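You operate a simulated robot arm through the tools that you are given. There is no shell and no other tool.

Carry out the task below with a simulated robot arm. There is one attempt and no reset: what you move stays moved.

JOB
Lift the bench's spill with the magnet and drop it into tote 1.
Fine: lay the magnet across the tote to let go; the rocker ends on HOLD, the magnet goes back. Set down upright: magnet bar.

The check looks at the end state, three seconds after you hand in, the way a careful person would. Anything else that was tipped, shoved, dropped, spilled or broken makes it a failure.

ROBOT AND FRAMES
A 7-joint arm with a two-finger parallel gripper, fixed in place. Base frame: the origin is at the foot of the arm, x ahead of it, y to its left, z up; the work surface is at about z = 0.82. Units: m, degrees, N and s.
With the tool pointing down near the work surface it reaches from about 0.42 to 0.9 m from the base axis. Its first joint turns from -143.0 to 143.0 degrees. Payload 3 kg.
Tool frame: the origin (TCP) lies between the finger pads and is the grasp point; the fingertips stand 0.03 m ahead of it; z points along the fingers, y is the line along which they close. The gripper opens to 0.094 m. The fingers are 0.028 m wide and 0.01 m thick; the gripper's body (0.05 by 0.096 m) begins 0.055 m behind the TCP.
Orientation is told as [roll, pitch, yaw] about the base's x, y, z axes, in that order, counted from this pose: with the fingers straight down and closing along the base's y, the tool's x points along the base's -x, its y along +y and its z along -z.

CONTROLS
- The arm moves only by the tool servo_tool. Its argument "increments" is a list that holds one entry, the list of rows, each a list of 7 numbers: the turn, a rotation vector about the tool's x, y, z in degrees, then the shift along the tool's x, y, z in m, then the opening, from 0 (shut) to 1 (fully open). In form: [[[ax, ay, az, dx, dy, dz, claw], ...]]. A call has 1 to 20 rows; each row shifts and turns the commanded pose from where the row before left it, along the tool's axes as they then stand. Each row takes 0.2 s and may step no farther than 0.05 m and 8.6 degrees from the row before; otherwise, or with a gripper value out of range, the whole call is refused. Where a pose cannot be reached the arm comes as near as it can. A force on the tool above 40 N (or 10 N above the force at the start of the call, whichever is more), or a blocked arm, ends the call early, and 0.2 s more pass. Each finger travels about 0.072 m/s and halts on what it meets, pressing with about 33 N; the grip force reading is that of the motor and also rises with nothing between the fingers. The clock runs only during rows and for 0.2 s after the last one: add rows that do not move to give the fingers time. It gives the time, the measured TCP pose, the force on the tool (base axes), the opening and the grip force at its end, in the units of the frame above (readings bear some noise), with the torque about the TCP (base axes, N m) and any sound that the robot's microphone picked up.
- Cameras (640 x 400 px; columns grow to the right, rows downward): "scene" is fixed at [0.0354, -0.6484, 1.6228]; the picture's right is [0.83, -0.56, 0.00], its down [-0.33, -0.48, -0.81] and it looks along [0.46, 0.67, -0.58] (base axes); focal length 365 px, centre (320, 200). "wrist" rides on the gripper at [0.076, 0.014, -0.103] in the tool frame; the picture's right is [-0.18, 0.98, 0.00], its down [-0.75, -0.14, -0.64] and it looks along [-0.63, -0.12, 0.77] (tool axes); focal length 243 px, centre (320, 200). There is no depth. A picture from a camera that has moved, and an enlarged one, comes with that camera's place and axes in the base frame and with its lens. The place of the scene camera against the robot may be out by one fixed shift of up to 0.018 m in any direction.
- camera(camera): a new picture of that camera. The clock stands still meanwhile.
- enlarge(camera, box): a new picture of the part [left, top, right, bottom] of that camera's present view, enlarged. The clock stands still meanwhile.
- close_job(): hands the job in; it is judged then, once.

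Places have to be worked out from the pictures, the camera data and where the tool is seen. Open the gripper and draw the arm clear of the work before you hand the job in, unless the task says otherwise.

The tools are called by a JSON object that holds its "api" and its "payload". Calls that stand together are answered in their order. servo_tool: Moves the arm, as the interface text tells. Its arguments: {"type":"object","properties":{"increments":{"type":"array","items":{"type":"array","items":{"type":"array","items":{"type":"number"}}}}},"required":["increments"]} The other tools are called the same way: camera (camera) takes a picture; enlarge (camera, box) takes an enlarged picture of a part of a camera's view; close_job () hands the job in.

At the start:

```text
time: 0.0
eef_pos: [0.5457, 0.0581, 1.2341]
orientation: [-0.1, 0.0, 0.1]
force: [0.1, 0.4, 0.2]
ft_torque: [-0.01, 0.01, 0.01]
finger_gap: 0.094
grasp_force: 0.0
```

scene: 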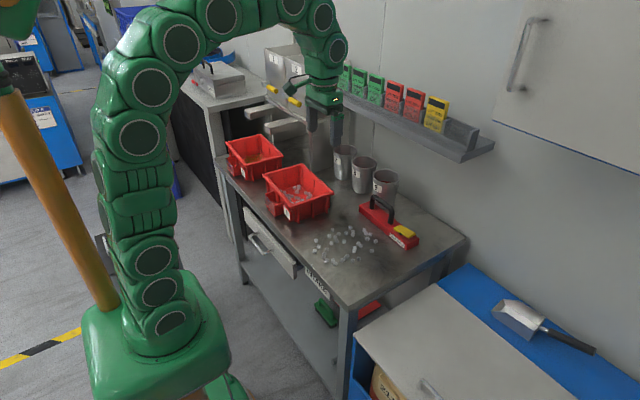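
wrist: 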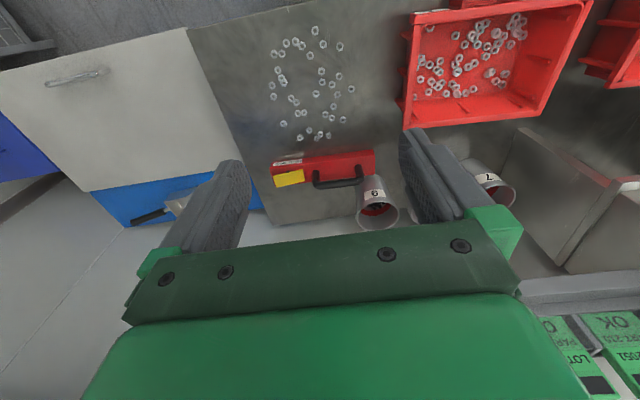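

I see a red magnet bar with a handle and a yellow rocker, a nut spill on the bench, two red totes and three cups. I'll enlarge the views to read labels and details.

{"api": "enlarge", "payload": {"camera": "scene", "box": [210, 120, 340, 230]}}

{"api": "enlarge", "payload": {"camera": "scene", "box": [300, 170, 440, 270]}}

{"api": "enlarge", "payload": {"camera": "wrist", "box": [220, 10, 420, 240]}}

{"api": "enlarge", "payload": {"camera": "wrist", "box": [380, 0, 640, 160]}}

```text
3.64 times, centred on (275, 175) of scene
camera zoom: at [0.0354, -0.6484, 1.6228], right [0.83, -0.56, 0.0], down [-0.33, -0.48, -0.81], along [0.46, 0.67, -0.58], focal length 1326 px, centre (484, 291)
```

zoom: 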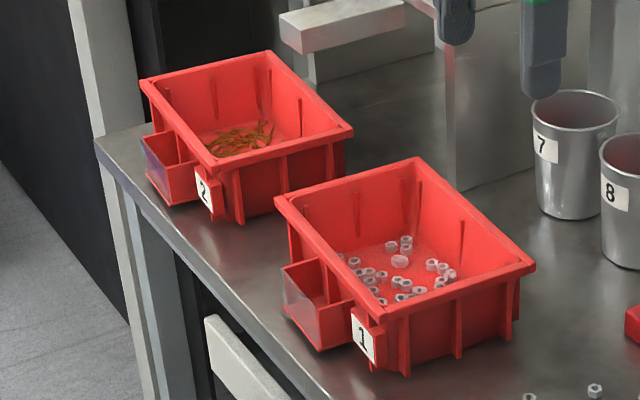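

```text
4.00 times, centred on (370, 220) of scene
camera zoom: at [0.0354, -0.6484, 1.6228], right [0.83, -0.56, 0.0], down [-0.33, -0.48, -0.81], along [0.46, 0.67, -0.58], focal length 1459 px, centre (120, 120)
```

zoom: 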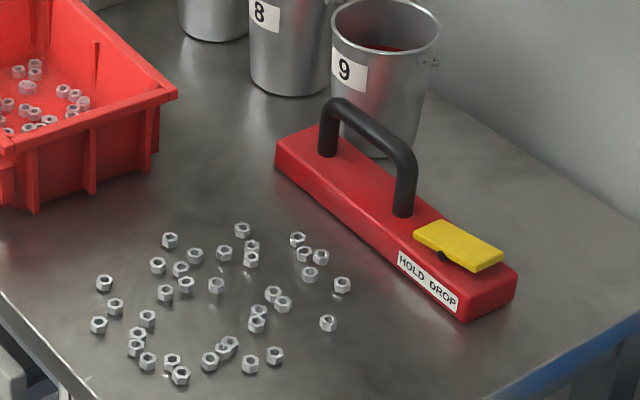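

```text
1.74 times, centred on (320, 125) of wrist
camera zoom: at [0.4683, 0.0719, 1.3361], right [0.18, 0.98, 0.0], down [0.75, -0.14, 0.64], along [0.63, -0.12, -0.77], focal length 422 px, centre (320, 330)
```

zoom: 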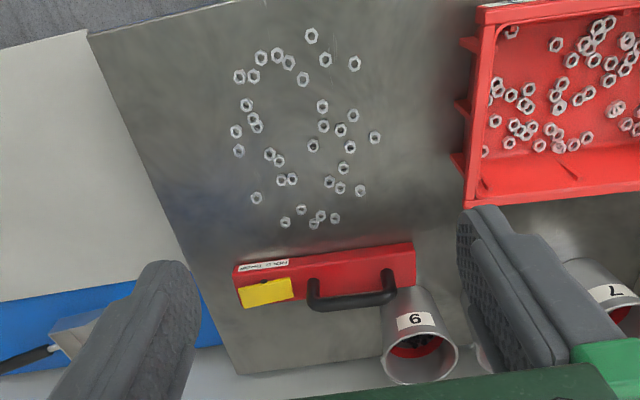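

```text
2.46 times, centred on (510, 80) of wrist
camera zoom: at [0.4683, 0.0719, 1.3361], right [0.18, 0.98, 0.0], down [0.75, -0.14, 0.64], along [0.63, -0.12, -0.77], focal length 597 px, centre (-148, 495)
```

zoom: 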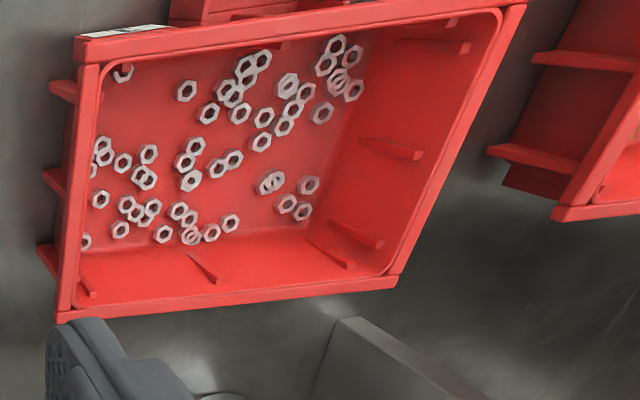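

The rocker state is not yet clear, so I'll lower the wrist camera toward the magnet (about x 0.76, y -0.09..0.14) for a closer look, staying well above everything.

{"api": "servo_tool", "payload": {"increments": [[[0, 0, 0, -0.011, -0.006, 0.036, 1], [0, 0, 0, -0.011, -0.006, 0.036, 1], [0, 0, 0, -0.011, -0.006, 0.036, 1], [0, 0, 0, -0.011, -0.006, 0.036, 1], [0, 0, 0, -0.011, -0.006, 0.036, 1], [0, 0, 0, 0, 0, 0, 1]]]}}

{"api": "camera", "payload": {"camera": "wrist"}}

{"api": "enlarge", "payload": {"camera": "wrist", "box": [220, 120, 400, 240]}}

{"api": "enlarge", "payload": {"camera": "scene", "box": [350, 185, 430, 255]}}

```text
time: 1.4
eef_pos: [0.6006, 0.0281, 1.0524]
orientation: [-0.1, 0.0, 0.0]
force: [0.1, -0.4, -0.6]
ft_torque: [-0.01, 0.01, 0.03]
finger_gap: 0.094
grasp_force: 0.0
```

```text
taken
camera wrist: at [0.5222, 0.0415, 1.1553], right [0.18, 0.98, 0.0], down [0.75, -0.14, 0.64], along [0.63, -0.12, -0.77], focal length 243 px, centre (320, 200)
```

wrist: 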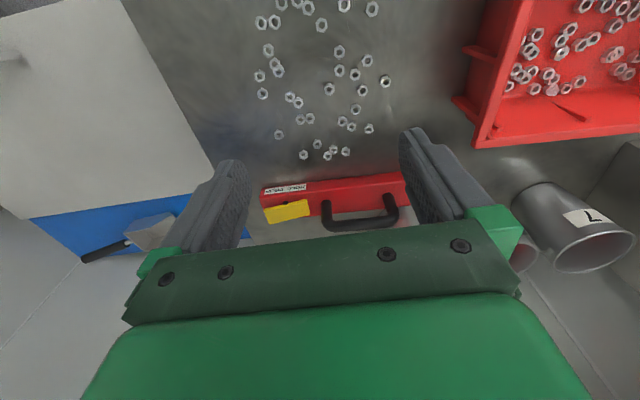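

```text
3.33 times, centred on (310, 180) of wrist
camera zoom: at [0.5222, 0.0415, 1.1553], right [0.18, 0.98, 0.0], down [0.75, -0.14, 0.64], along [0.63, -0.12, -0.77], focal length 809 px, centre (353, 267)
```

zoom: 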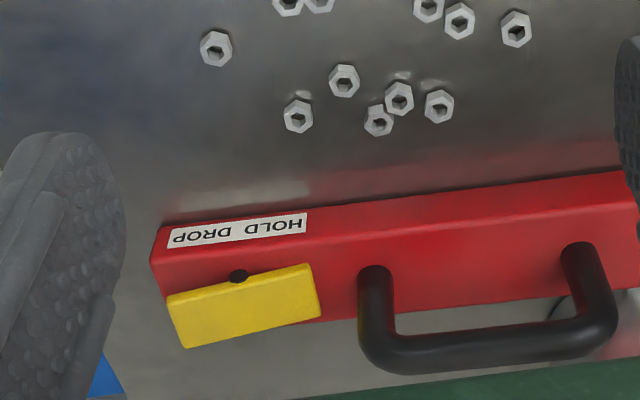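

```text
5.71 times, centred on (390, 220) of scene
camera zoom: at [0.0354, -0.6484, 1.6228], right [0.83, -0.56, 0.0], down [-0.33, -0.48, -0.81], along [0.46, 0.67, -0.58], focal length 2084 px, centre (-80, 86)
```

zoom: 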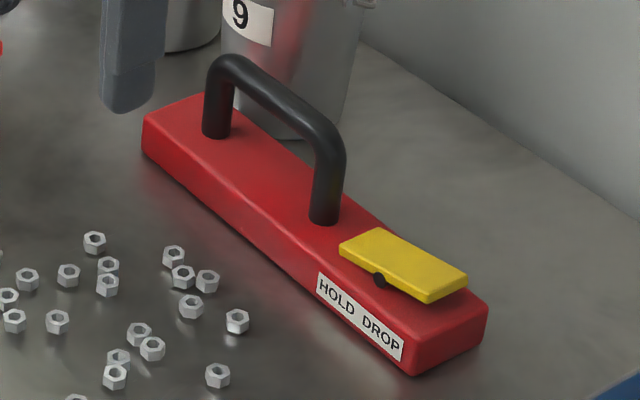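

The HOLD end of the rocker (toward the handle) looks pressed down, so it should be on HOLD. The bar is about 0.25 × 0.05 × 0.028 m centred near (0.782, 0.02), with the handle bar at z≈0.904 and posts at y≈0.004 and 0.10. I'll turn the gripper about 88° so it closes across the handle, keeping the height.

{"api": "servo_tool", "payload": {"increments": [[[0, 0, -8, 0, 0, 0, 1], [0, 0, -8, 0, 0, 0, 1], [0, 0, -8, 0, 0, 0, 1], [0, 0, -8, 0, 0, 0, 1], [0, 0, -8, 0, 0, 0, 1], [0, 0, -8, 0, 0, 0, 1], [0, 0, -8, 0, 0, 0, 1], [0, 0, -8, 0, 0, 0, 1], [0, 0, -8, 0, 0, 0, 1], [0, 0, -8, 0, 0, 0, 1], [0, 0, -8, 0, 0, 0, 1], [0, 0, 0, 0, 0, 0, 1]]]}}

{"api": "camera", "payload": {"camera": "wrist"}}

{"api": "camera", "payload": {"camera": "scene"}}

```text
time: 4.0
eef_pos: [0.6005, 0.028, 1.0534]
orientation: [-0.1, 0.0, 88.1]
force: [-0.4, -0.1, 1.9]
ft_torque: [0.0, -0.01, 0.02]
finger_gap: 0.0938
grasp_force: 0.0
```

```text
taken
camera wrist: at [0.5829, -0.048, 1.1561], right [-0.98, 0.22, 0.0], down [0.17, 0.75, 0.64], along [0.14, 0.63, -0.77], focal length 243 px, centre (320, 200)
```

wrist: 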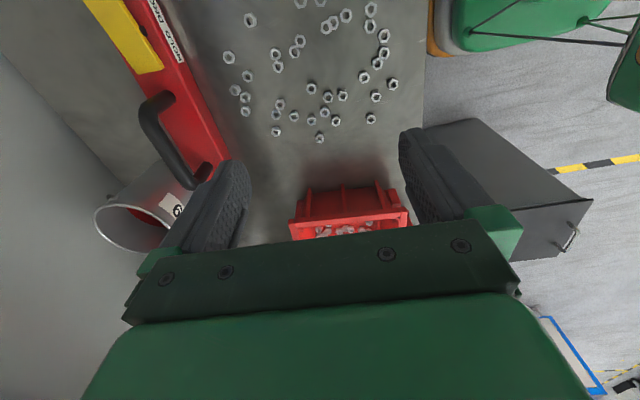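

```text
taken
```

scene: 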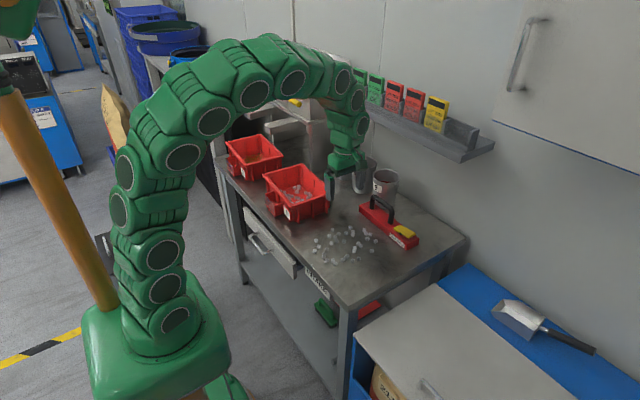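

The turn worked. Before grasping, I'll hover over tote 1 to measure its rim precisely for laying the bar across.

{"api": "servo_tool", "payload": {"increments": [[[0, 0, 0, -0.0364, -0.0016, -0.024, 1], [0, 0, 0, -0.0364, -0.0016, -0.024, 1], [0, 0, 0, -0.0364, -0.0016, -0.024, 1], [0, 0, 0, -0.0364, -0.0016, -0.024, 1], [0, 0, 0, -0.0364, -0.0016, -0.024, 1], [0, 0, 0, -0.0364, -0.0016, -0.024, 1], [0, 0, 0, 0, 0, 0, 1]]]}}

{"api": "camera", "payload": {"camera": "wrist"}}

{"api": "enlarge", "payload": {"camera": "wrist", "box": [220, 0, 440, 220]}}

```text
time: 5.6
eef_pos: [0.6176, 0.248, 1.1969]
orientation: [-0.1, 0.1, 88.0]
force: [-0.5, 0.0, -0.2]
ft_torque: [0.01, 0.01, 0.0]
finger_gap: 0.0941
grasp_force: 0.0
```

```text
taken
camera wrist: at [0.5996, 0.171, 1.3005], right [-0.98, 0.22, 0.0], down [0.17, 0.75, 0.64], along [0.14, 0.63, -0.77], focal length 243 px, centre (320, 200)
```

wrist: 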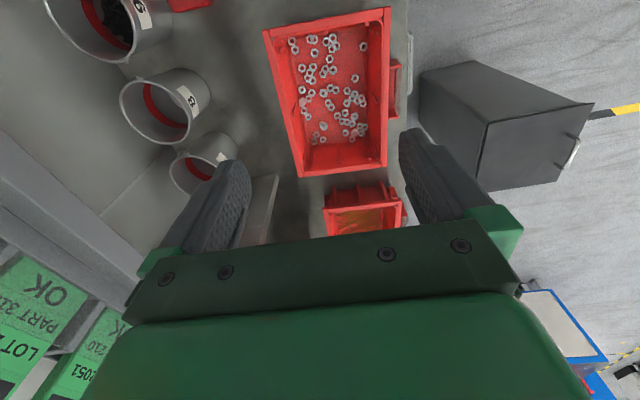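

```text
1.82 times, centred on (330, 110) of wrist
camera zoom: at [0.5996, 0.171, 1.3005], right [-0.98, 0.22, 0.0], down [0.17, 0.75, 0.64], along [0.14, 0.63, -0.77], focal length 441 px, centre (302, 364)
```

zoom: 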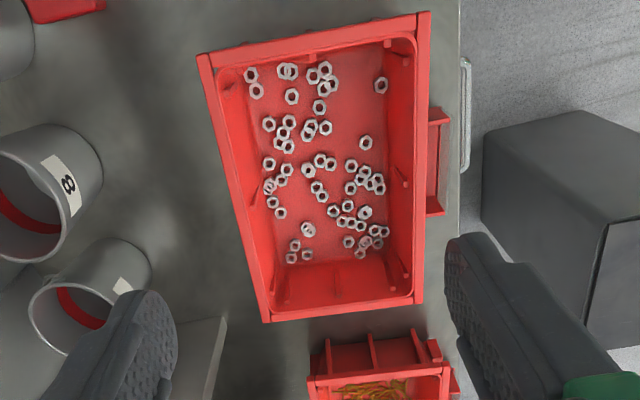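

Tote 1's rim measures about 0.237 × 0.167 m, centred at (0.606, 0.311) with its long axis at about 86°. The ~0.25 m bar can therefore lie along its length on both end rims. Now I'll hover over the magnet to measure bar and handle accurately.

{"api": "servo_tool", "payload": {"increments": [[[0, 0, 0, 0.03815, -0.0214, 0.0125, 1], [0, 0, 0, 0.03815, -0.0214, 0.0125, 1], [0, 0, 0, 0.03815, -0.0214, 0.0125, 1], [0, 0, 0, 0.03815, -0.0214, 0.0125, 1], [0, 0, 0, 0.03815, -0.0214, 0.0125, 1], [0, 0, 0, 0.03815, -0.0214, 0.0125, 1], [0, 0, 0, 0.03815, -0.0214, 0.0125, 1], [0, 0, 0, 0.03815, -0.0214, 0.0125, 1], [0, 0, 0, 0, 0, 0, 1], [0, 0, 0, 0, 0, 0, 1]]]}}

{"api": "camera", "payload": {"camera": "wrist"}}

{"api": "enlarge", "payload": {"camera": "wrist", "box": [220, 0, 420, 220]}}

```text
time: 7.4
eef_pos: [0.772, -0.0559, 1.1019]
orientation: [0.3, -0.1, 88.5]
force: [-45.0, 3.8, 1.6]
ft_torque: [-0.16, -2.73, 0.81]
finger_gap: 0.0676
grasp_force: 0.1
stopped in row 9: the force on the tool passed its limit at 118 N (the readings are from after the stop); the commanded pose is now the measured one
```

```text
taken
camera wrist: at [0.756, -0.1327, 1.2043], right [-0.98, 0.21, 0.01], down [0.16, 0.75, 0.64], along [0.13, 0.63, -0.77], focal length 243 px, centre (320, 200)
```

wrist: 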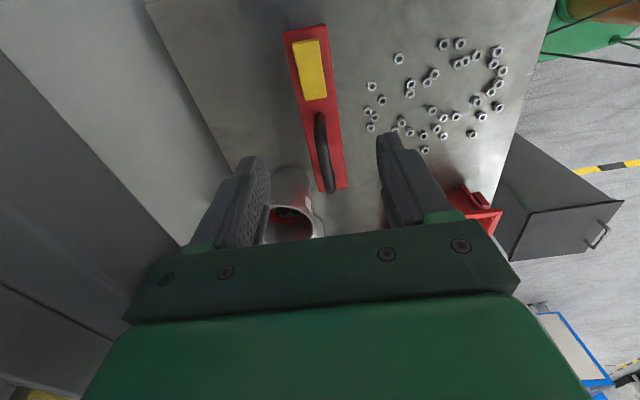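

```text
1.82 times, centred on (320, 110) of wrist
camera zoom: at [0.756, -0.1327, 1.2043], right [-0.98, 0.21, 0.01], down [0.16, 0.75, 0.64], along [0.13, 0.63, -0.77], focal length 441 px, centre (320, 364)
```

zoom: 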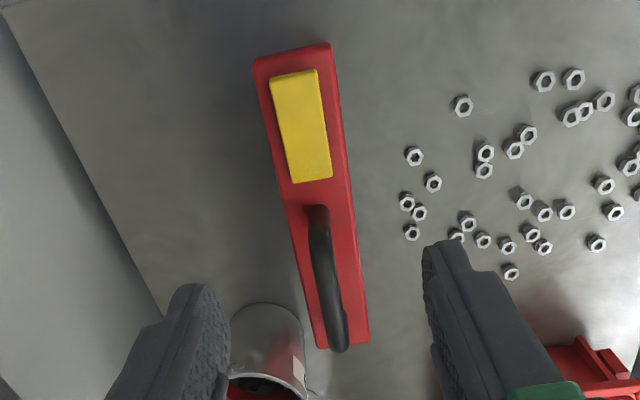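

A force stop: something pushed the gripper in -x (the far finger was pushed in), likely the wall or shelf behind the bench. I'll look at the scene before moving further.

{"api": "camera", "payload": {"camera": "scene"}}

{"api": "enlarge", "payload": {"camera": "scene", "box": [320, 80, 520, 260]}}

```text
taken
```

scene: 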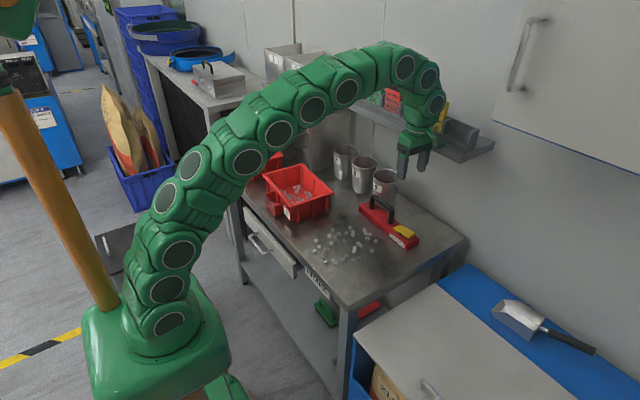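

```text
2.22 times, centred on (420, 170) of scene
camera zoom: at [0.0354, -0.6484, 1.6228], right [0.83, -0.56, 0.0], down [-0.33, -0.48, -0.81], along [0.46, 0.67, -0.58], focal length 811 px, centre (98, 267)
```

zoom: 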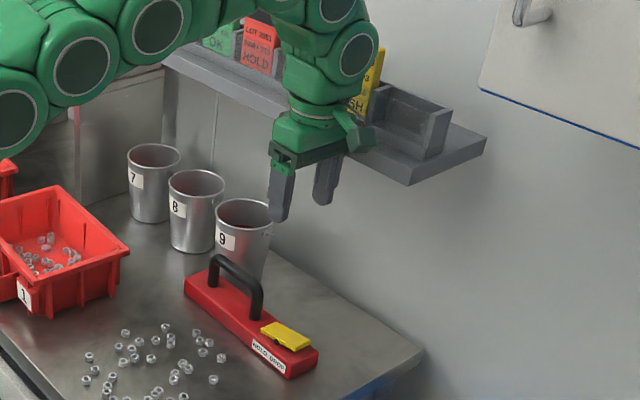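

The gripper body touched the shelf edge (front edge at about x≈0.82, z≈1.15). I'll back off toward the robot first, then check nothing on the shelf was disturbed.

{"api": "servo_tool", "payload": {"increments": [[[0, 0, 0, 0, 0.03, 0, 1], [0, 0, 0, 0, 0.04, 0, 1], [0, 0, 0, 0, 0.04, 0, 1], [0, 0, 0, 0, 0, 0, 1]]]}}

{"api": "enlarge", "payload": {"camera": "scene", "box": [320, 50, 520, 200]}}

{"api": "camera", "payload": {"camera": "wrist"}}

```text
time: 8.4
eef_pos: [0.6643, -0.0536, 1.1021]
orientation: [0.2, -0.1, 88.5]
force: [-0.5, -0.6, -0.5]
ft_torque: [-0.01, -0.01, -0.01]
finger_gap: 0.0941
grasp_force: 0.0
```

```text
2.67 times, centred on (420, 125) of scene
camera zoom: at [0.0354, -0.6484, 1.6228], right [0.83, -0.56, 0.0], down [-0.33, -0.48, -0.81], along [0.46, 0.67, -0.58], focal length 973 px, centre (53, 400)
```

zoom: 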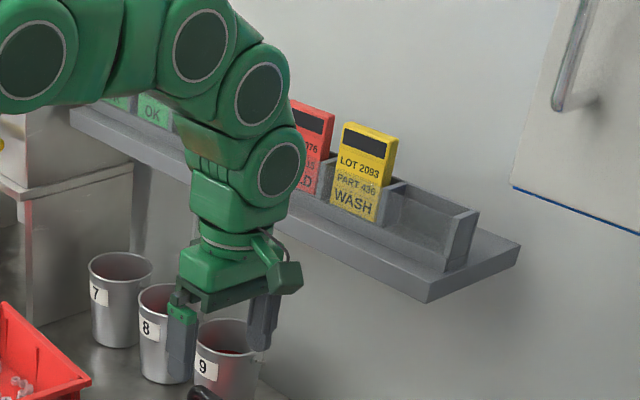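

```text
taken
camera wrist: at [0.6479, -0.13, 1.2045], right [-0.98, 0.21, 0.0], down [0.16, 0.75, 0.64], along [0.13, 0.63, -0.77], focal length 243 px, centre (320, 200)
```

wrist: 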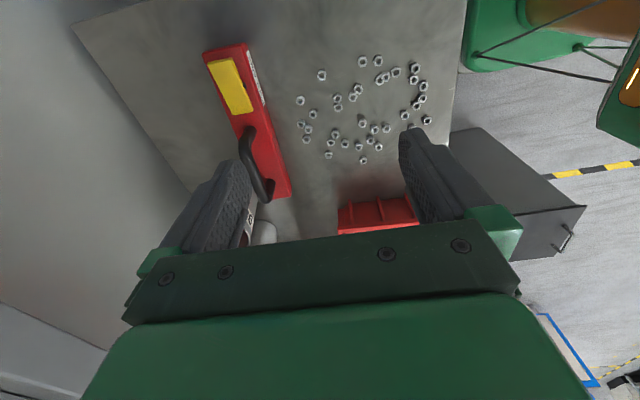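

The shelf cards look undisturbed. I'll tilt the tool 20° about the handle's axis so the wrist leans toward the robot, clear of the shelf, and check the reading.

{"api": "servo_tool", "payload": {"increments": [[[7, 0, 0, 0, 0, 0, 0.6], [7, 0, 0, 0, 0, 0, 0.6], [6, 0, 0, 0, 0, 0, 0.6], [0, 0, 0, 0, 0, 0, 0.6]]]}}

{"api": "camera", "payload": {"camera": "scene"}}

```text
time: 9.4
eef_pos: [0.6654, -0.0542, 1.1017]
orientation: [-19.8, -0.2, 88.5]
force: [-0.7, 0.1, -0.5]
ft_torque: [0.01, -0.04, 0.0]
finger_gap: 0.0564
grasp_force: 0.0
```

```text
taken
```

scene: 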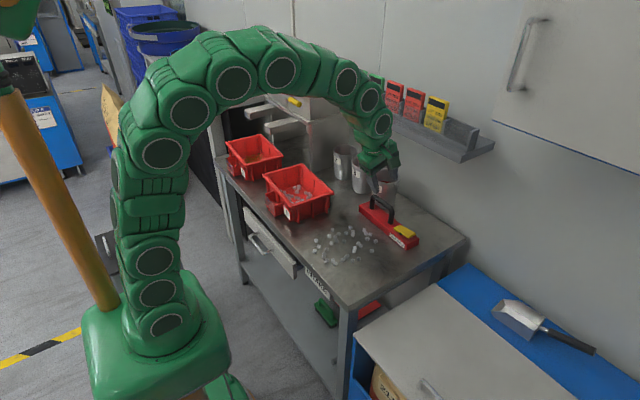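

The tilt is right (wrist leaning to the robot). Now to the pre-grasp point, 0.12 m back along the tool axis from the handle at about (0.784, 0.031, 0.904).

{"api": "servo_tool", "payload": {"increments": [[[0, 0, 0, -0.022, -0.0108, 0.0265, 0.6], [0, 0, 0, -0.022, -0.0108, 0.0265, 0.6], [0, 0, 0, -0.022, -0.0108, 0.0265, 0.6], [0, 0, 0, -0.022, -0.0108, 0.0265, 0.6], [0, 0, 0, 0, 0, 0, 0.6]]]}}

{"api": "camera", "payload": {"camera": "wrist"}}

{"api": "enlarge", "payload": {"camera": "scene", "box": [320, 100, 480, 260]}}

```text
time: 10.6
eef_pos: [0.7442, 0.034, 1.0175]
orientation: [-19.9, -0.2, 88.5]
force: [0.1, -0.7, -0.3]
ft_torque: [-0.01, 0.01, 0.02]
finger_gap: 0.0565
grasp_force: 0.0
```

```text
taken
camera wrist: at [0.6928, -0.0418, 1.1085], right [-0.92, 0.21, -0.33], down [-0.07, 0.75, 0.65], along [0.39, 0.62, -0.68], focal length 243 px, centre (320, 200)
```

wrist: 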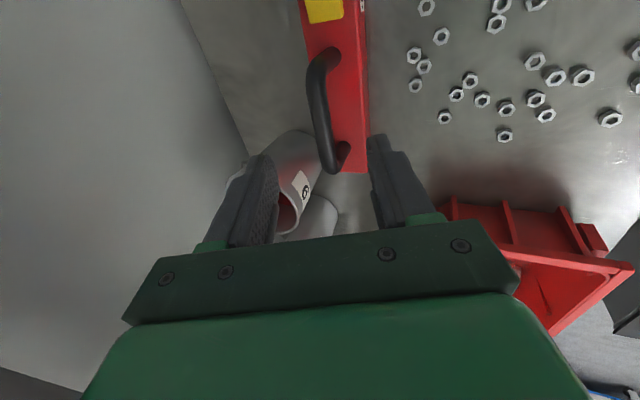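

```text
2.50 times, centred on (400, 180) of scene
camera zoom: at [0.0354, -0.6484, 1.6228], right [0.83, -0.56, 0.0], down [-0.33, -0.48, -0.81], along [0.46, 0.67, -0.58], focal length 912 px, centre (120, 250)
```

zoom: 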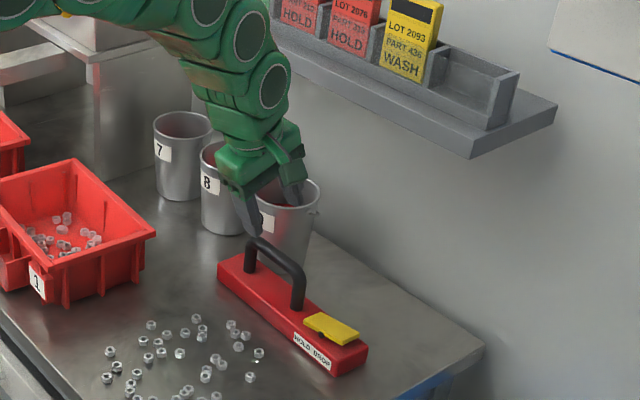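

The handle's grip point projects exactly between the fingers, as computed. I'll advance 0.12 m along the tool axis to straddle the handle.

{"api": "servo_tool", "payload": {"increments": [[[0, 0, 0, 0.0003, 0.0003, 0.03, 0.6], [0, 0, 0, 0.0003, 0.0003, 0.03, 0.6], [0, 0, 0, 0.0003, 0.0003, 0.03, 0.6], [0, 0, 0, 0.0003, 0.0003, 0.03, 0.6], [0, 0, 0, 0, 0, 0, 0.6]]]}}

{"api": "camera", "payload": {"camera": "wrist"}}

{"api": "enlarge", "payload": {"camera": "scene", "box": [340, 140, 440, 260]}}

```text
time: 11.8
eef_pos: [0.7822, 0.0307, 0.9017]
orientation: [-19.8, -0.1, 88.5]
force: [0.1, -0.3, 0.3]
ft_torque: [0.0, 0.01, -0.01]
finger_gap: 0.0566
grasp_force: 0.1
```

```text
taken
camera wrist: at [0.7316, -0.0447, 0.9941], right [-0.92, 0.21, -0.33], down [-0.07, 0.75, 0.65], along [0.39, 0.62, -0.68], focal length 243 px, centre (320, 200)
```

wrist: 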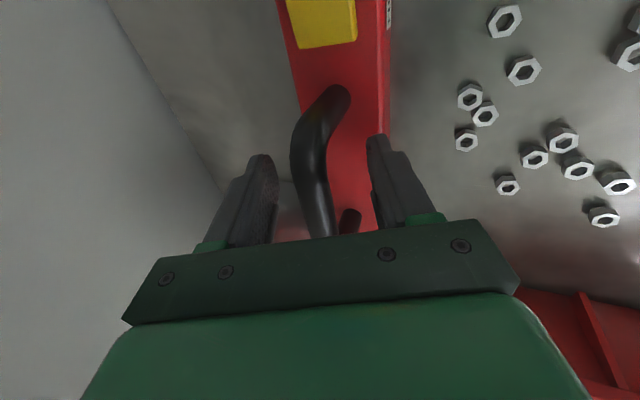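

```text
3.33 times, centred on (390, 200) of scene
camera zoom: at [0.0354, -0.6484, 1.6228], right [0.83, -0.56, 0.0], down [-0.33, -0.48, -0.81], along [0.46, 0.67, -0.58], focal length 1216 px, centre (87, 200)
```

zoom: 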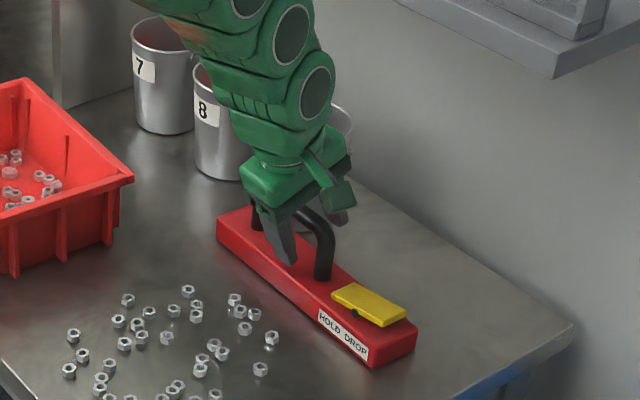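

The fingers straddle the handle next to the near post, with the cup clear. I'll close the gripper and wait for the grip.

{"api": "servo_tool", "payload": {"increments": [[[0, 0, 0, 0, 0, 0, 0], [0, 0, 0, 0, 0, 0, 0], [0, 0, 0, 0, 0, 0, 0], [0, 0, 0, 0, 0, 0, 0]]]}}

{"api": "camera", "payload": {"camera": "wrist"}}

```text
time: 12.8
eef_pos: [0.782, 0.0298, 0.903]
orientation: [-19.9, -0.1, 88.5]
force: [2.8, 0.9, 8.3]
ft_torque: [-0.01, -0.01, 0.02]
finger_gap: 0.022
grasp_force: 33.1
```

```text
taken
camera wrist: at [0.7317, -0.0447, 0.9947], right [-0.92, 0.21, -0.33], down [-0.07, 0.75, 0.65], along [0.39, 0.62, -0.68], focal length 243 px, centre (320, 200)
```

wrist: 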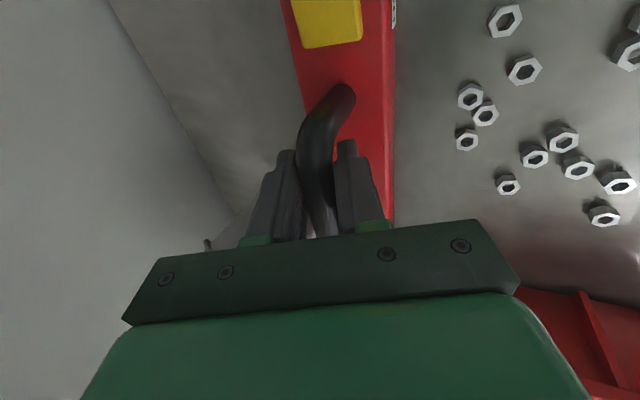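

The handle is gripped (gap 0.022). I'll lift straight up 3 cm and check weight and level.

{"api": "servo_tool", "payload": {"increments": [[[0, 0, 0, 0, -0.0034, -0.0094, 0], [0, 0, 0, 0, -0.0034, -0.0094, 0], [0, 0, 0, 0, -0.0034, -0.0094, 0], [0, 0, 0, 0, 0, 0, 0], [0, 0, 0, 0, 0, 0, 0]]]}}

{"api": "camera", "payload": {"camera": "wrist"}}

{"api": "enlarge", "payload": {"camera": "scene", "box": [340, 140, 440, 260]}}

```text
time: 14.0
eef_pos: [0.7834, 0.032, 0.9314]
orientation: [-19.8, -0.1, 88.5]
force: [0.1, -0.3, -5.8]
ft_torque: [0.03, 0.01, 0.02]
finger_gap: 0.0222
grasp_force: 32.6
```

```text
taken
camera wrist: at [0.7313, -0.0445, 1.0243], right [-0.92, 0.21, -0.33], down [-0.07, 0.75, 0.65], along [0.39, 0.62, -0.68], focal length 243 px, centre (320, 200)
```

wrist: 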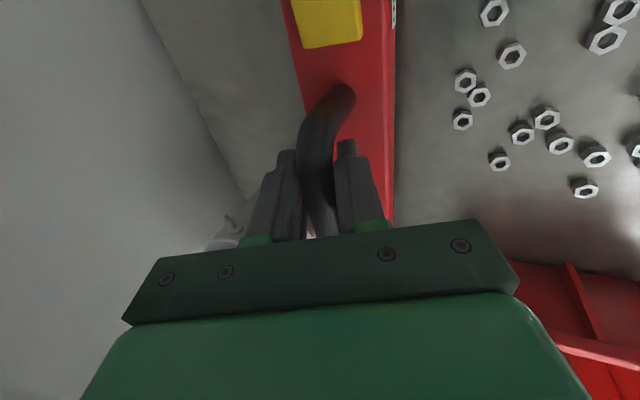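

```text
3.33 times, centred on (390, 200) of scene
camera zoom: at [0.0354, -0.6484, 1.6228], right [0.83, -0.56, 0.0], down [-0.33, -0.48, -0.81], along [0.46, 0.67, -0.58], focal length 1216 px, centre (87, 200)
```

zoom: 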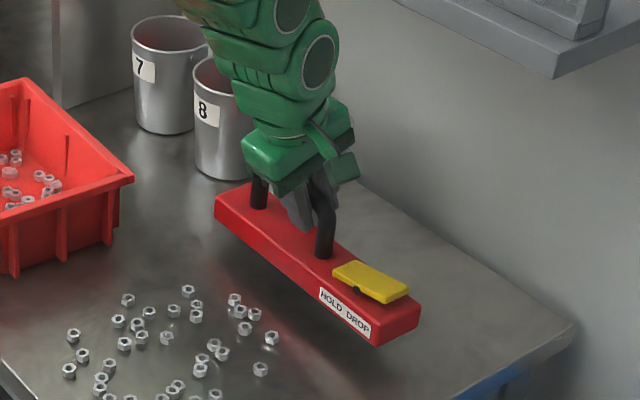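

The magnet is lifted level (~6 N). I'll pull it out from under the shelf area to above the far edge of the spill (x≈0.69), with the bar bottom about 2 cm above the nuts.

{"api": "servo_tool", "payload": {"increments": [[[0, 0, 0, -0.0014, 0.022, -0.008, 0], [0, 0, 0, -0.0014, 0.022, -0.008, 0], [0, 0, 0, -0.0014, 0.022, -0.008, 0], [0, 0, 0, -0.0014, 0.022, -0.008, 0], [0, 0, 0, 0, 0, 0, 0], [0, 0, 0, 0, 0, 0, 0]]]}}

{"api": "camera", "payload": {"camera": "wrist"}}

{"api": "enlarge", "payload": {"camera": "scene", "box": [290, 150, 430, 280]}}

```text
time: 15.4
eef_pos: [0.689, 0.0412, 0.933]
orientation: [-19.7, -0.2, 88.5]
force: [0.0, 0.3, -7.2]
ft_torque: [0.07, -0.01, -0.01]
finger_gap: 0.0222
grasp_force: 33.3
```

```text
taken
camera wrist: at [0.638, -0.036, 1.025], right [-0.92, 0.21, -0.33], down [-0.06, 0.75, 0.65], along [0.39, 0.62, -0.68], focal length 243 px, centre (320, 200)
```

wrist: 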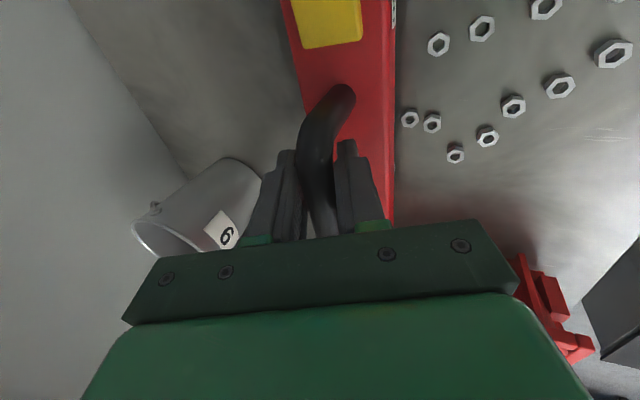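

```text
3.08 times, centred on (360, 215) of scene
camera zoom: at [0.0354, -0.6484, 1.6228], right [0.83, -0.56, 0.0], down [-0.33, -0.48, -0.81], along [0.46, 0.67, -0.58], focal length 1122 px, centre (197, 154)
```

zoom: 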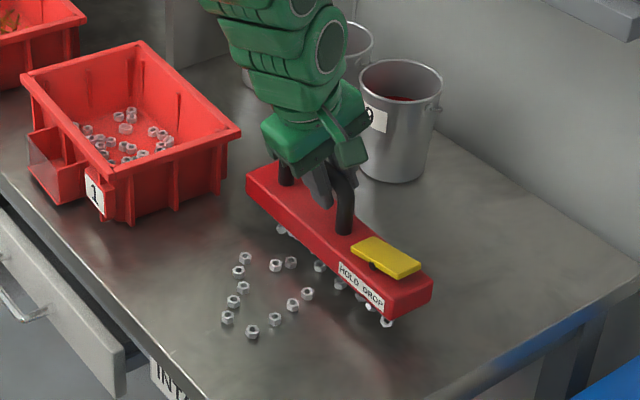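

The magnet is attracting nuts from a distance already (force up, only ~11 left on the bench). I'll zoom in to see where they hang on the bar.

{"api": "enlarge", "payload": {"camera": "scene", "box": [335, 190, 395, 230]}}

{"api": "enlarge", "payload": {"camera": "scene", "box": [360, 215, 420, 260]}}

{"api": "enlarge", "payload": {"camera": "wrist", "box": [370, 0, 570, 200]}}

```text
10.00 times, centred on (365, 210) of scene
camera zoom: at [0.0354, -0.6484, 1.6228], right [0.83, -0.56, 0.0], down [-0.33, -0.48, -0.81], along [0.46, 0.67, -0.58], focal length 3648 px, centre (-130, 100)
```

zoom: 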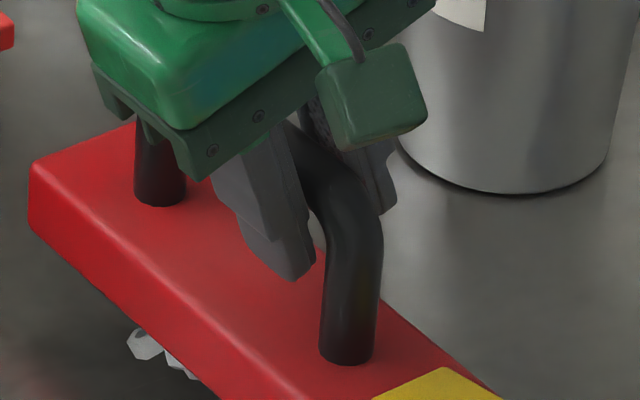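

```text
8.89 times, centred on (390, 238) of scene
camera zoom: at [0.0354, -0.6484, 1.6228], right [0.83, -0.56, 0.0], down [-0.33, -0.48, -0.81], along [0.46, 0.67, -0.58], focal length 3242 px, centre (-302, -133)
```

zoom: 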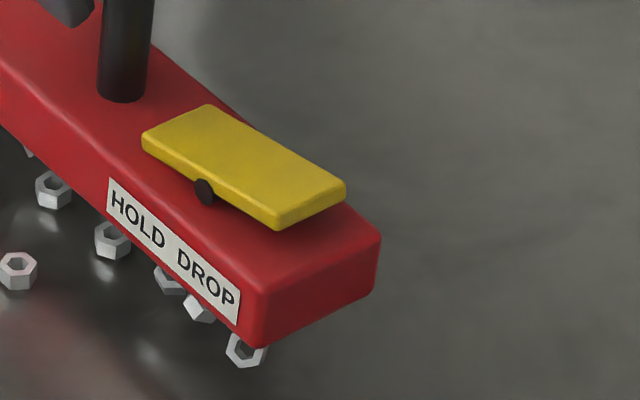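

```text
2.00 times, centred on (470, 100) of wrist
camera zoom: at [0.638, -0.036, 1.025], right [-0.92, 0.21, -0.33], down [-0.06, 0.75, 0.65], along [0.39, 0.62, -0.68], focal length 485 px, centre (20, 400)
```

zoom: 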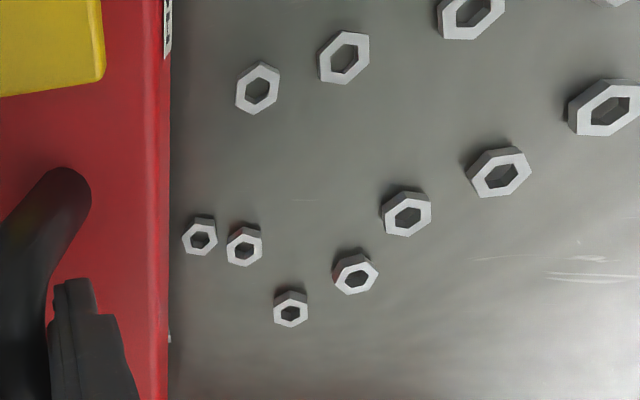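

The rocker is on HOLD and nuts hang along the near bottom edge, one near the -y corner. I'll move slowly toward the robot at the same height to gather the rest, then inspect where they hang.

{"api": "servo_tool", "payload": {"increments": [[[0, 0, 0, 0.0002, 0.0094, -0.0034, 0], [0, 0, 0, 0.0002, 0.0094, -0.0034, 0], [0, 0, 0, 0.0002, 0.0094, -0.0034, 0], [0, 0, 0, 0.0002, 0.0094, -0.0034, 0], [0, 0, 0, 0, 0, 0, 0], [0, 0, 0, 0, 0, 0, 0]]]}}

{"api": "camera", "payload": {"camera": "wrist"}}

{"api": "enlarge", "payload": {"camera": "scene", "box": [300, 180, 420, 270]}}

```text
time: 16.8
eef_pos: [0.6493, 0.0391, 0.9341]
orientation: [-19.8, -0.2, 88.5]
force: [0.0, 0.3, -8.5]
ft_torque: [0.1, -0.04, 0.01]
finger_gap: 0.0224
grasp_force: 32.8
```

```text
taken
camera wrist: at [0.5984, -0.0364, 1.0255], right [-0.92, 0.21, -0.33], down [-0.07, 0.75, 0.65], along [0.39, 0.62, -0.68], focal length 243 px, centre (320, 200)
```

wrist: 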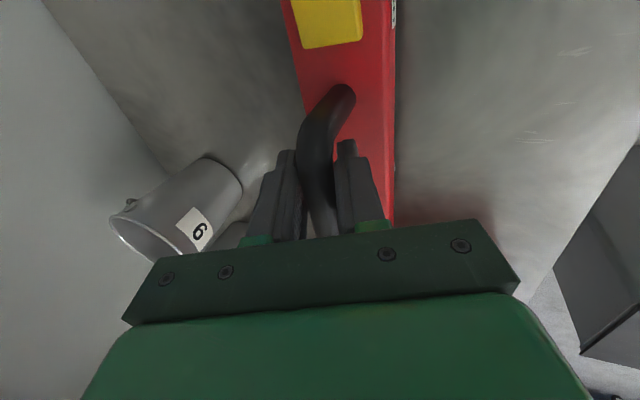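

```text
4.44 times, centred on (360, 225) of scene
camera zoom: at [0.0354, -0.6484, 1.6228], right [0.83, -0.56, 0.0], down [-0.33, -0.48, -0.81], along [0.46, 0.67, -0.58], focal length 1621 px, centre (142, 89)
```

zoom: 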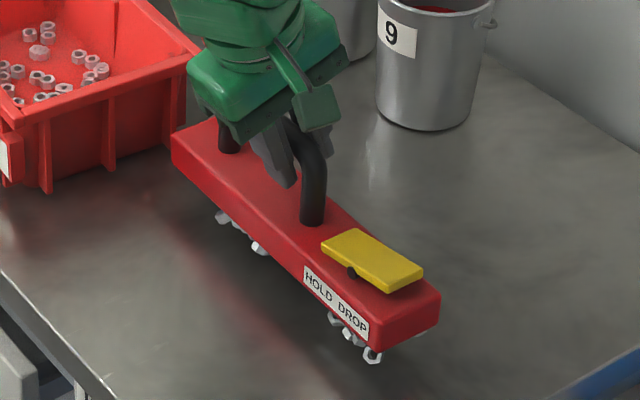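

The bench looks cleared and the load rose to 8.5 N. I'll zoom in on where the nuts hang and check the bench for leftovers.

{"api": "enlarge", "payload": {"camera": "scene", "box": [330, 210, 390, 260]}}

{"api": "enlarge", "payload": {"camera": "scene", "box": [240, 180, 360, 300]}}

{"api": "camera", "payload": {"camera": "scene"}}

```text
8.00 times, centred on (360, 235) of scene
camera zoom: at [0.0354, -0.6484, 1.6228], right [0.83, -0.56, 0.0], down [-0.33, -0.48, -0.81], along [0.46, 0.67, -0.58], focal length 2918 px, centre (0, -80)
```

zoom: 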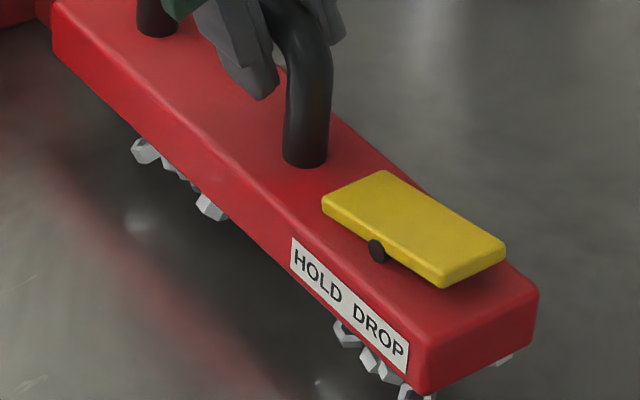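

```text
3.33 times, centred on (300, 240) of scene
camera zoom: at [0.0354, -0.6484, 1.6228], right [0.83, -0.56, 0.0], down [-0.33, -0.48, -0.81], along [0.46, 0.67, -0.58], focal length 1216 px, centre (387, 67)
```

zoom: 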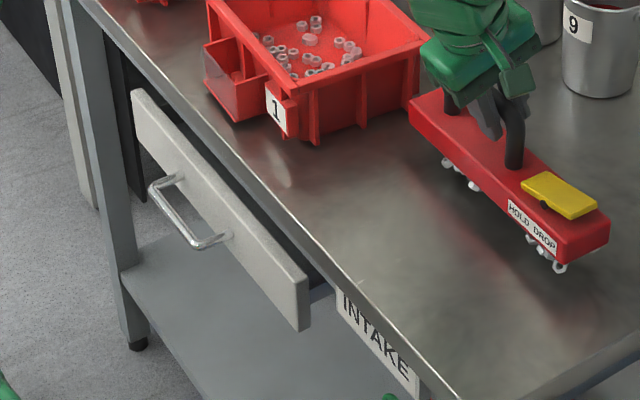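

```text
taken
```

scene: 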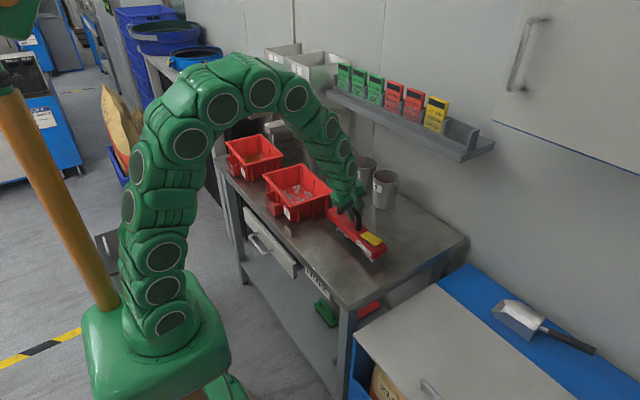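

All visible nuts are gone from the bench; some could be hidden beneath the bar, so I'll lift slowly 10 cm and look at the bench and the hanging nuts.

{"api": "servo_tool", "payload": {"increments": [[[0, 0, 0, 0, -0.0034, -0.0094, 0], [0, 0, 0, 0, -0.0051, -0.0141, 0], [0, 0, 0, 0, -0.0068, -0.0188, 0], [0, 0, 0, 0, -0.0068, -0.0188, 0], [0, 0, 0, 0, -0.0068, -0.0188, 0], [0, 0, 0, 0, -0.0051, -0.0141, 0], [0, 0, 0, 0, 0, 0, 0], [0, 0, 0, 0, 0, 0, 0]]]}}

{"api": "camera", "payload": {"camera": "scene"}}

{"api": "enlarge", "payload": {"camera": "scene", "box": [320, 170, 420, 240]}}

{"api": "camera", "payload": {"camera": "wrist"}}

```text
time: 18.6
eef_pos: [0.6503, 0.0392, 1.0331]
orientation: [-19.7, -0.1, 88.5]
force: [0.4, -0.6, -6.9]
ft_torque: [0.08, -0.04, 0.02]
finger_gap: 0.0222
grasp_force: 32.7
```

```text
taken
```

scene: 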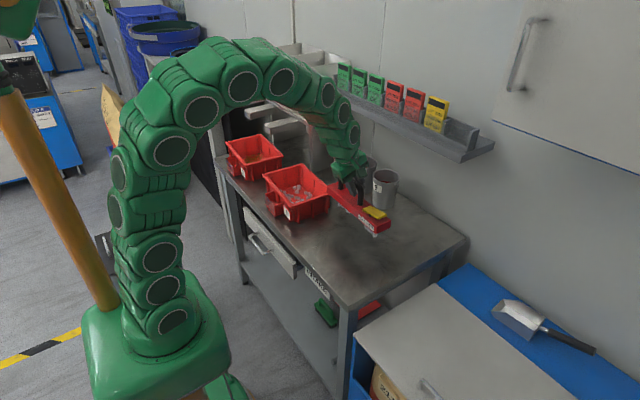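

```text
5.71 times, centred on (370, 205) of scene
camera zoom: at [0.0354, -0.6484, 1.6228], right [0.83, -0.56, 0.0], down [-0.33, -0.48, -0.81], along [0.46, 0.67, -0.58], focal length 2084 px, centre (34, 171)
```

zoom: 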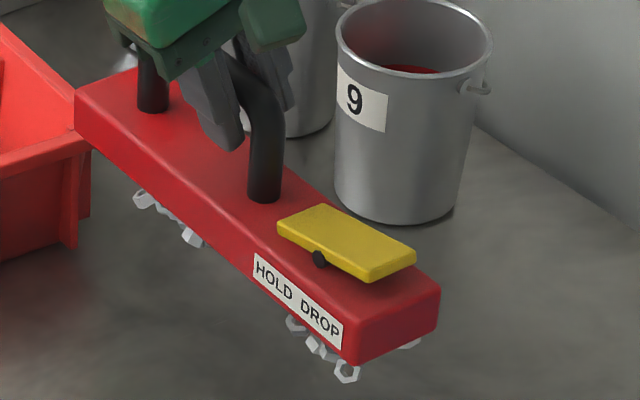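

```text
taken
camera wrist: at [0.5985, -0.0367, 1.1248], right [-0.92, 0.21, -0.33], down [-0.06, 0.75, 0.65], along [0.39, 0.62, -0.68], focal length 243 px, centre (320, 200)
```

wrist: 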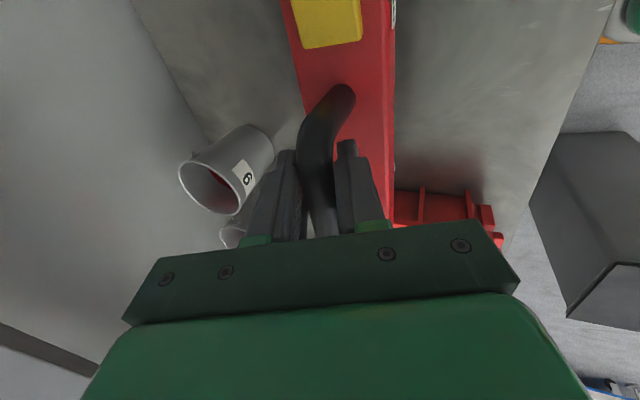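

The bench is fully clear and every nut hangs on the magnet, though two sit near the very -y end. I'll align the bar with tote 1's long axis (−2.6° yaw) and carry it slowly to a hover over the tote, slightly offset to +y so the end nuts are inside the opening.

{"api": "servo_tool", "payload": {"increments": [[[0, 0.885, 2.445, 0, 0, 0, 0], [0, 0, 0, -0.00653, 0.00114, -0.00092, 0], [0, 0, 0, -0.01306, 0.00229, -0.00185, 0], [0, 0, 0, -0.02176, 0.00381, -0.00308, 0], [0, 0, 0, -0.02176, 0.00381, -0.00308, 0], [0, 0, 0, -0.02176, 0.00381, -0.00308, 0], [0, 0, 0, -0.02176, 0.00381, -0.00308, 0], [0, 0, 0, -0.02176, 0.00381, -0.00308, 0], [0, 0, 0, -0.02176, 0.00381, -0.00308, 0], [0, 0, 0, -0.02176, 0.00381, -0.00308, 0], [0, 0, 0, -0.02176, 0.00381, -0.00308, 0], [0, 0, 0, -0.02176, 0.00381, -0.00308, 0], [0, 0, 0, -0.02176, 0.00381, -0.00308, 0], [0, 0, 0, -0.02176, 0.00381, -0.00308, 0], [0, 0, 0, -0.02176, 0.00381, -0.00308, 0], [0, 0, 0, -0.01306, 0.00229, -0.00185, 0], [0, 0, 0, -0.00653, 0.00114, -0.00092, 0], [0, 0, 0, 0, 0, 0, 0], [0, 0, 0, 0, 0, 0, 0]]]}}

{"api": "camera", "payload": {"camera": "scene"}}

{"api": "enlarge", "payload": {"camera": "scene", "box": [240, 120, 360, 230]}}

{"api": "camera", "payload": {"camera": "wrist"}}

```text
time: 22.6
eef_pos: [0.6079, 0.344, 1.0573]
orientation: [-19.8, -0.2, 85.9]
force: [0.2, 0.1, -8.2]
ft_torque: [0.05, -0.02, 0.02]
finger_gap: 0.022
grasp_force: 32.9
```

```text
taken
```

scene: 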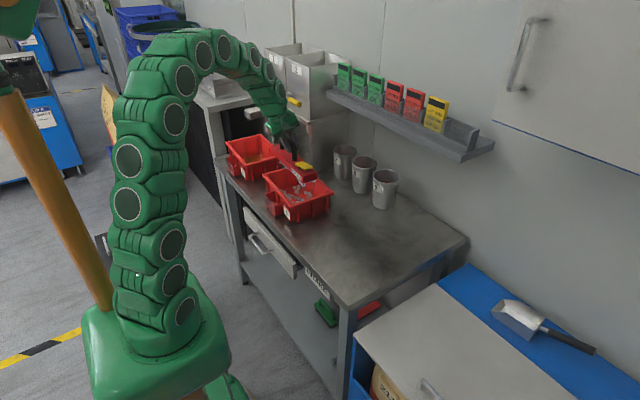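

```text
3.64 times, centred on (300, 175) of scene
camera zoom: at [0.0354, -0.6484, 1.6228], right [0.83, -0.56, 0.0], down [-0.33, -0.48, -0.81], along [0.46, 0.67, -0.58], focal length 1326 px, centre (393, 291)
```

zoom: 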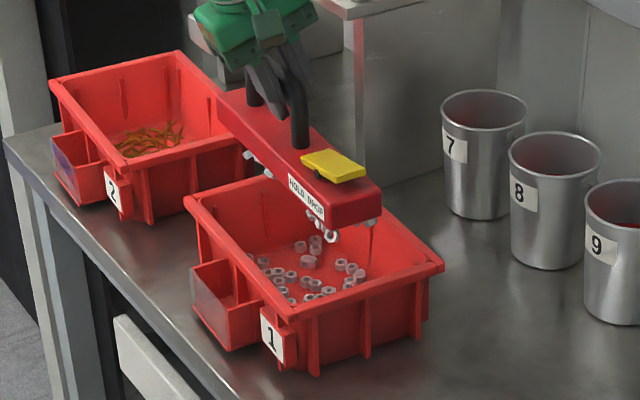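

```text
taken
camera wrist: at [0.5528, 0.2705, 1.1485], right [-0.91, 0.25, -0.33], down [-0.03, 0.76, 0.65], along [0.42, 0.6, -0.68], focal length 243 px, centre (320, 200)
```

wrist: 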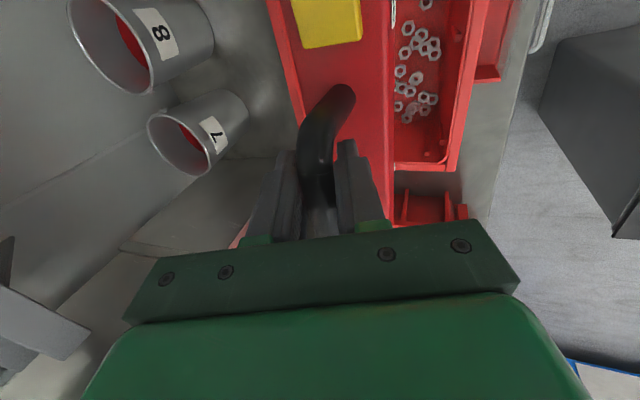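

Hovering over tote 1 works, and no tote nuts jump up at this height. I'll zoom in tightly to compare the bar's -y end with the tote's -y rim.

{"api": "enlarge", "payload": {"camera": "scene", "box": [300, 155, 370, 215]}}

{"api": "enlarge", "payload": {"camera": "scene", "box": [250, 120, 320, 180]}}

{"api": "enlarge", "payload": {"camera": "wrist", "box": [370, 0, 530, 200]}}

```text
6.67 times, centred on (335, 185) of scene
camera zoom: at [0.0354, -0.6484, 1.6228], right [0.83, -0.56, 0.0], down [-0.33, -0.48, -0.81], along [0.46, 0.67, -0.58], focal length 2432 px, centre (220, 300)
```

zoom: 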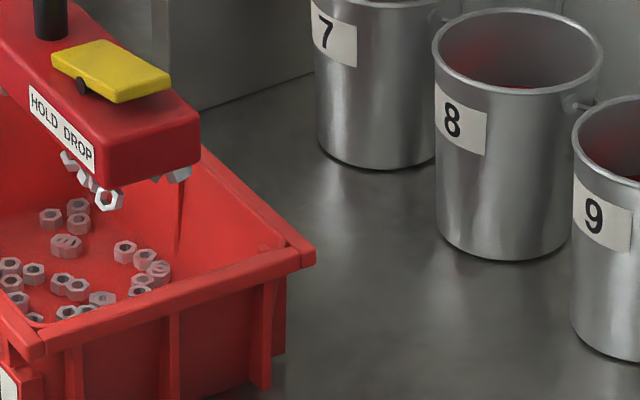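

```text
6.67 times, centred on (285, 150) of scene
camera zoom: at [0.0354, -0.6484, 1.6228], right [0.83, -0.56, 0.0], down [-0.33, -0.48, -0.81], along [0.46, 0.67, -0.58], focal length 2432 px, centre (553, 533)
```

zoom: 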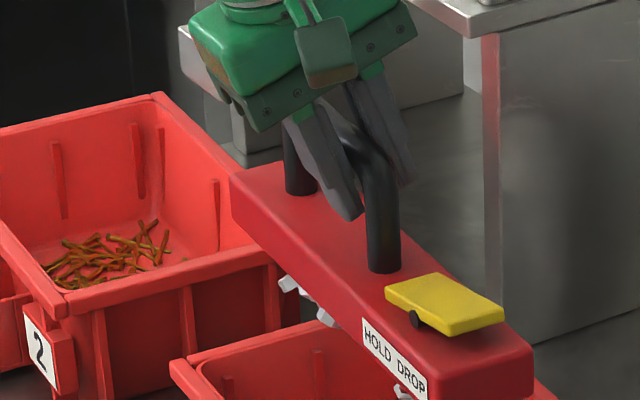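

```text
2.00 times, centred on (450, 100) of wrist
camera zoom: at [0.5528, 0.2705, 1.1485], right [-0.91, 0.25, -0.33], down [-0.03, 0.76, 0.65], along [0.42, 0.6, -0.68], focal length 485 px, centre (60, 400)
```

zoom: 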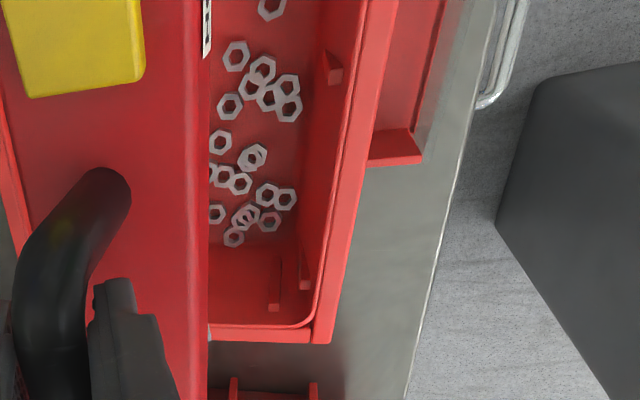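

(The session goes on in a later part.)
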